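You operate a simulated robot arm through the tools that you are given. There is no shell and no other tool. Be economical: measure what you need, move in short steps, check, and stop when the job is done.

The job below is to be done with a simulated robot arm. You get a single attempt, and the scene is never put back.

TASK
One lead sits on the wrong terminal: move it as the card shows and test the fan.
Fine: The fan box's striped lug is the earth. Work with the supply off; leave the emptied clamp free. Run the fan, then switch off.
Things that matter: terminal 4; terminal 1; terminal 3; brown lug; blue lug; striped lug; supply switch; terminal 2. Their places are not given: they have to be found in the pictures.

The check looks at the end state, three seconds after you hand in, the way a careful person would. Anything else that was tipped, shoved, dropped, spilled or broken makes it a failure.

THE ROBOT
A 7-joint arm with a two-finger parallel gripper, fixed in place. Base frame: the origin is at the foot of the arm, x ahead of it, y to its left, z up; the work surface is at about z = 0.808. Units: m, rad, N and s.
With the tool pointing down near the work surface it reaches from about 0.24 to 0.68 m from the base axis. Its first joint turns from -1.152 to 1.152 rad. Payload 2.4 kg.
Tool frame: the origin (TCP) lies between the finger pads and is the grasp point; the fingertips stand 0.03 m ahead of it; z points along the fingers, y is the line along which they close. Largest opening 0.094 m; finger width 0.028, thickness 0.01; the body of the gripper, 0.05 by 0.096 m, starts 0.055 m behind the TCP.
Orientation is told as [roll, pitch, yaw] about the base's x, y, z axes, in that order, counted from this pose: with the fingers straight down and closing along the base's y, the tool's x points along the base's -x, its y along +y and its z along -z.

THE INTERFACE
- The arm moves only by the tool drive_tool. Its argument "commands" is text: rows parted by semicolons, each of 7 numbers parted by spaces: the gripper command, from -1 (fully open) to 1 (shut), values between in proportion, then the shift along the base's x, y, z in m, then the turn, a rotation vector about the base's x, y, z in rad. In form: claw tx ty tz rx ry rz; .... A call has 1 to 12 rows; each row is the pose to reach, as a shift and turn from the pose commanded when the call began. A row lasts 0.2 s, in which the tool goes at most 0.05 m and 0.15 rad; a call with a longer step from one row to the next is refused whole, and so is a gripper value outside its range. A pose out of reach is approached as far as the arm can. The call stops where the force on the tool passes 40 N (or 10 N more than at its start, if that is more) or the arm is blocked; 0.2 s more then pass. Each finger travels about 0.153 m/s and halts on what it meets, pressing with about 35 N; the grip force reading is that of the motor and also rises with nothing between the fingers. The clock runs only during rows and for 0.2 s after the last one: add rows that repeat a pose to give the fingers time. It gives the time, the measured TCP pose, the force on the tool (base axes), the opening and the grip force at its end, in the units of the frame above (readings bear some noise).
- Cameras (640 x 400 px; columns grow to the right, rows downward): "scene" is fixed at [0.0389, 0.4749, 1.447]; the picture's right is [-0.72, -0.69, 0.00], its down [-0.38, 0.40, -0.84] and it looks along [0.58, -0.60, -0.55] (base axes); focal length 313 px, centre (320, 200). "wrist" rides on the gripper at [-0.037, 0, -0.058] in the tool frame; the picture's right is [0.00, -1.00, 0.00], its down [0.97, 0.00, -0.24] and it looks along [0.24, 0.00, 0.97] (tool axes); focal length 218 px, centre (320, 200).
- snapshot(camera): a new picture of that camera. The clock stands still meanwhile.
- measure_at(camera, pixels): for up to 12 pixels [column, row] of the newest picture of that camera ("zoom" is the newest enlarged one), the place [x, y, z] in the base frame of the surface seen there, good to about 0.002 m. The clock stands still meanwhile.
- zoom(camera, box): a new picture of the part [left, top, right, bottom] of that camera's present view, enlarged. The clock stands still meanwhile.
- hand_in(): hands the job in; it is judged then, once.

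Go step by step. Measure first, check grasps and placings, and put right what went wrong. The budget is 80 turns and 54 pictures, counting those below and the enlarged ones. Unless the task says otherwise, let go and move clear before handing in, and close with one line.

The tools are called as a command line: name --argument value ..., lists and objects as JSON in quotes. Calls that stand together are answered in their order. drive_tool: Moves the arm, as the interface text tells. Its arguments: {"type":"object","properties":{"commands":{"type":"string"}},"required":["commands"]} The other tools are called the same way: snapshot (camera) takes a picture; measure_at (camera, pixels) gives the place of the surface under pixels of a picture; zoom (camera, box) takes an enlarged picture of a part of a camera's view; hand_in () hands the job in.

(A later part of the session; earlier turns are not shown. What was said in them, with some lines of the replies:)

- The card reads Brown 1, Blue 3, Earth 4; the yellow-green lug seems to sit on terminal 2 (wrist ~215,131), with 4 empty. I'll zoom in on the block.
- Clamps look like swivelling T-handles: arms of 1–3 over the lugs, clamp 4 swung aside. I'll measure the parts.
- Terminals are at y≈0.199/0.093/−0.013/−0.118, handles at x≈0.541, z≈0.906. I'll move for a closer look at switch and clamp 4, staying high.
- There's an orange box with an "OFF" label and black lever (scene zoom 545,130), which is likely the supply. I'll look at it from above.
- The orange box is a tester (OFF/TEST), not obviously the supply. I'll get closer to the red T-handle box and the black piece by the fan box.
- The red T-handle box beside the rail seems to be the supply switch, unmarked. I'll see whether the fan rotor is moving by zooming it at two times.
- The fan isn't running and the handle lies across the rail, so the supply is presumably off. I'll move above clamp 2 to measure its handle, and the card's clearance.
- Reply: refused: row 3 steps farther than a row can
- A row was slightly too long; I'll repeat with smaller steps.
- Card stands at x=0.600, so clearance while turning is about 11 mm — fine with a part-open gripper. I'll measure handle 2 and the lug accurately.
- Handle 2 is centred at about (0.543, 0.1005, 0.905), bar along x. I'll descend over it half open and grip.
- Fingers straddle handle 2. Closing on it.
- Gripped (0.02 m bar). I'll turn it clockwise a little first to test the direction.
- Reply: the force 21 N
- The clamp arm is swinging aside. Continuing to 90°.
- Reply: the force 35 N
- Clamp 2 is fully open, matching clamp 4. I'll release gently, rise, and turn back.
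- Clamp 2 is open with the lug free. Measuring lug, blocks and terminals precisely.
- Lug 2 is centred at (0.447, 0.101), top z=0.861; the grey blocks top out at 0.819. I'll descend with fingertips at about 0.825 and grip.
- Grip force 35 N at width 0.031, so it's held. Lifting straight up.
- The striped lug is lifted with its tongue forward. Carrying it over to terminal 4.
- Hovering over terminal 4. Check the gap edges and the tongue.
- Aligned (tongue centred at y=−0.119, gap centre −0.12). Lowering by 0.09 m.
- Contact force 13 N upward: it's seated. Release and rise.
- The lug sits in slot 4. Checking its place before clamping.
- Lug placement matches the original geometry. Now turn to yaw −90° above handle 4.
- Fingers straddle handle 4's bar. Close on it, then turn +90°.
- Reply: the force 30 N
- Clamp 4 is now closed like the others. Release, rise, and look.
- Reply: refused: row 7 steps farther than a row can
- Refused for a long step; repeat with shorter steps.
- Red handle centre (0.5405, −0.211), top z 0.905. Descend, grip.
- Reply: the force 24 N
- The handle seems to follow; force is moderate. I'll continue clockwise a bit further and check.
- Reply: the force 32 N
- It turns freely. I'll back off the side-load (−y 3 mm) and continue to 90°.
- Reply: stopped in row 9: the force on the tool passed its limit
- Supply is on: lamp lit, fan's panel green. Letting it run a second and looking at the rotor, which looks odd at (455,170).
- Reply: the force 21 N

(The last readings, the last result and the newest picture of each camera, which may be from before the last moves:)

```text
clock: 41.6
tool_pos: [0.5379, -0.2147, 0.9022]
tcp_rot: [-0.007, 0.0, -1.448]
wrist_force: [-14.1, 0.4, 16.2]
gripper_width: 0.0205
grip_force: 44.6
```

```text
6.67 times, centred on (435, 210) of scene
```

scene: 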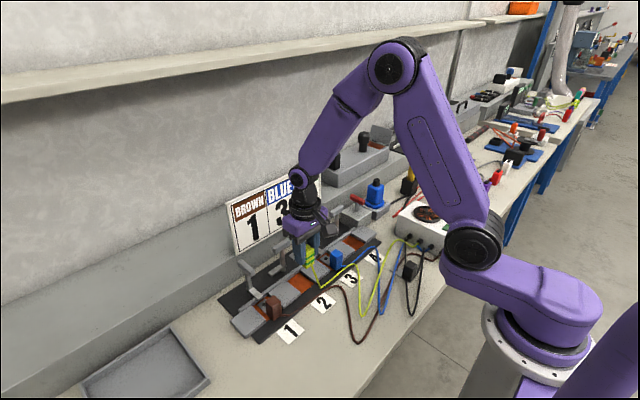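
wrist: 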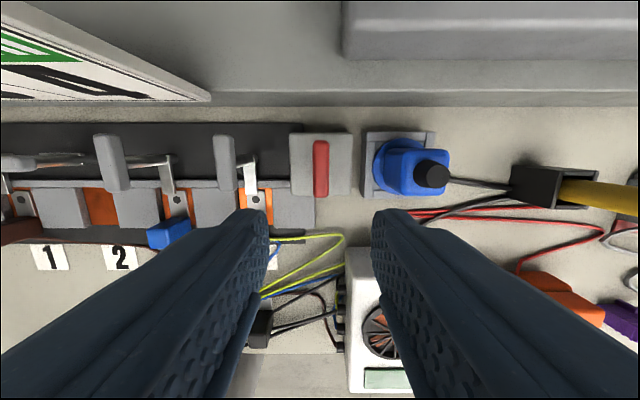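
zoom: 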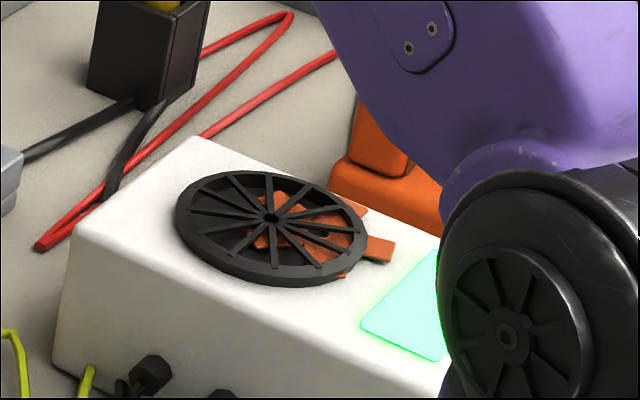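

The fan is running (rotor moved, panel lit). Running it a little longer, then turning the switch back.

drive_tool --commands "1 0 0 0 0 0 0; 1 0 0 0 0 0 0; 1 0 0 0 0 0 0; 1 0 0 0 0 0 0; 1 0 0 0 0 0 0; 1 0 0 0 0 0 0; 1 0 0 0 0 0 0; 1 0 0 0 0 0 0; 1 0 0 0 0 0 0; 1 0 0 0 0 0 0"

drive_tool --commands "1 0.001 0.001 0 0 0 0.13; 1 0.001 0.001 0 0 0 0.26; 1 0.001 0.001 0 0 0 0.39; 1 0.001 0.002 0 0 0 0.52; 1 0.001 0.002 0 0 0 0.65; 1 0.001 0.002 0 0 0 0.78; 1 0.001 0.002 0 0 0 0.91; 1 0.001 0.002 0 0 0 1.04; 1 0.001 0.002 0 0 0 1.17; 1 0.001 0.002 0 0 0 1.3; 1 0.001 0.002 0 0 0 1.4; 1 0.001 0.002 0 0 0 1.45"

zoom --camera "scene" --box '[320, 165, 480, 265]'

```text
clock: 43.8
tool_pos: [0.5376, -0.2151, 0.9016]
tcp_rot: [-0.005, 0.0, -1.447]
wrist_force: [-15.3, -1.5, 16.9]
gripper_width: 0.0203
grip_force: 44.7
```

```text
clock: 46.4
tool_pos: [0.54, -0.2122, 0.9016]
tcp_rot: [-0.007, 0.0, 0.004]
wrist_force: [5.5, -8.3, -6.7]
gripper_width: 0.0205
grip_force: 44.9
```

```text
4.00 times, centred on (400, 215) of scene
```

zoom: 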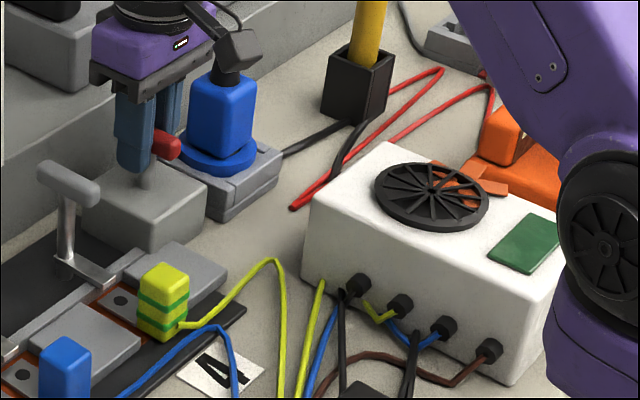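

Lamp and panel are dark: supply off. Release and move clear, then a final check.

drive_tool --commands "0.3 0 0 0 0 0 0; 0.1 0 0 0 0 0 0; 0.1 0 0 0 0 0 0; 0.1 0 0 0.04 0 0 0; 0.1 0 0 0.08 0 0 0; 0.1 0 0 0.12 0 0 0; 0.1 -0.01 0.03 0.15 0 0 0; 0.1 -0.03 0.06 0.18 0 0 0; 0.1 -0.06 0.09 0.2 0 0 0; 0.1 -0.09 0.11 0.23 0 0 0; 0.1 -0.12 0.14 0.25 0 0 0; 0.1 -0.12 0.14 0.25 0 0 0"

snapshot --camera "wrist"

zoom --camera "scene" --box '[210, 170, 470, 350]'

```text
clock: 49.0
tool_pos: [0.4194, -0.0716, 1.153]
tcp_rot: [-0.006, 0.0, 0.002]
wrist_force: [-0.4, -0.2, 0.1]
gripper_width: 0.0421
grip_force: 0.1
```

```text
10 pictures are left
```

wrist: 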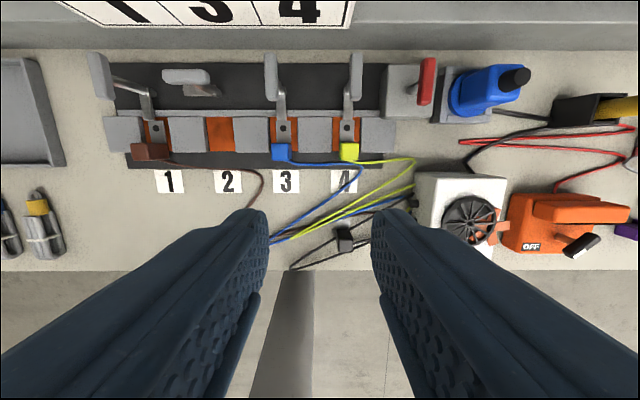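

```text
2.22 times, centred on (340, 260) of scene
```

zoom: 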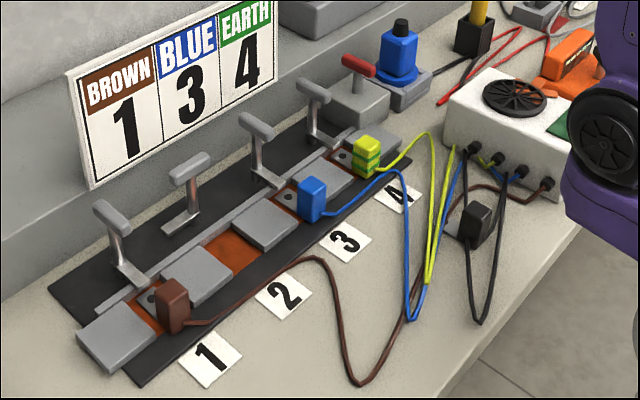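

Brown is on 1, blue on 3 and the striped earth on 4, all three clamped. Clamp 2 is open and empty, the supply is off, and nothing else looks disturbed, so I'm handing in.

hand_in

```text
The job is handed in.
```

I moved the striped earth lead from terminal 2 to terminal 4 and clamped it, left clamp 2 open and empty, ran the fan for a few seconds, then switched the supply off.
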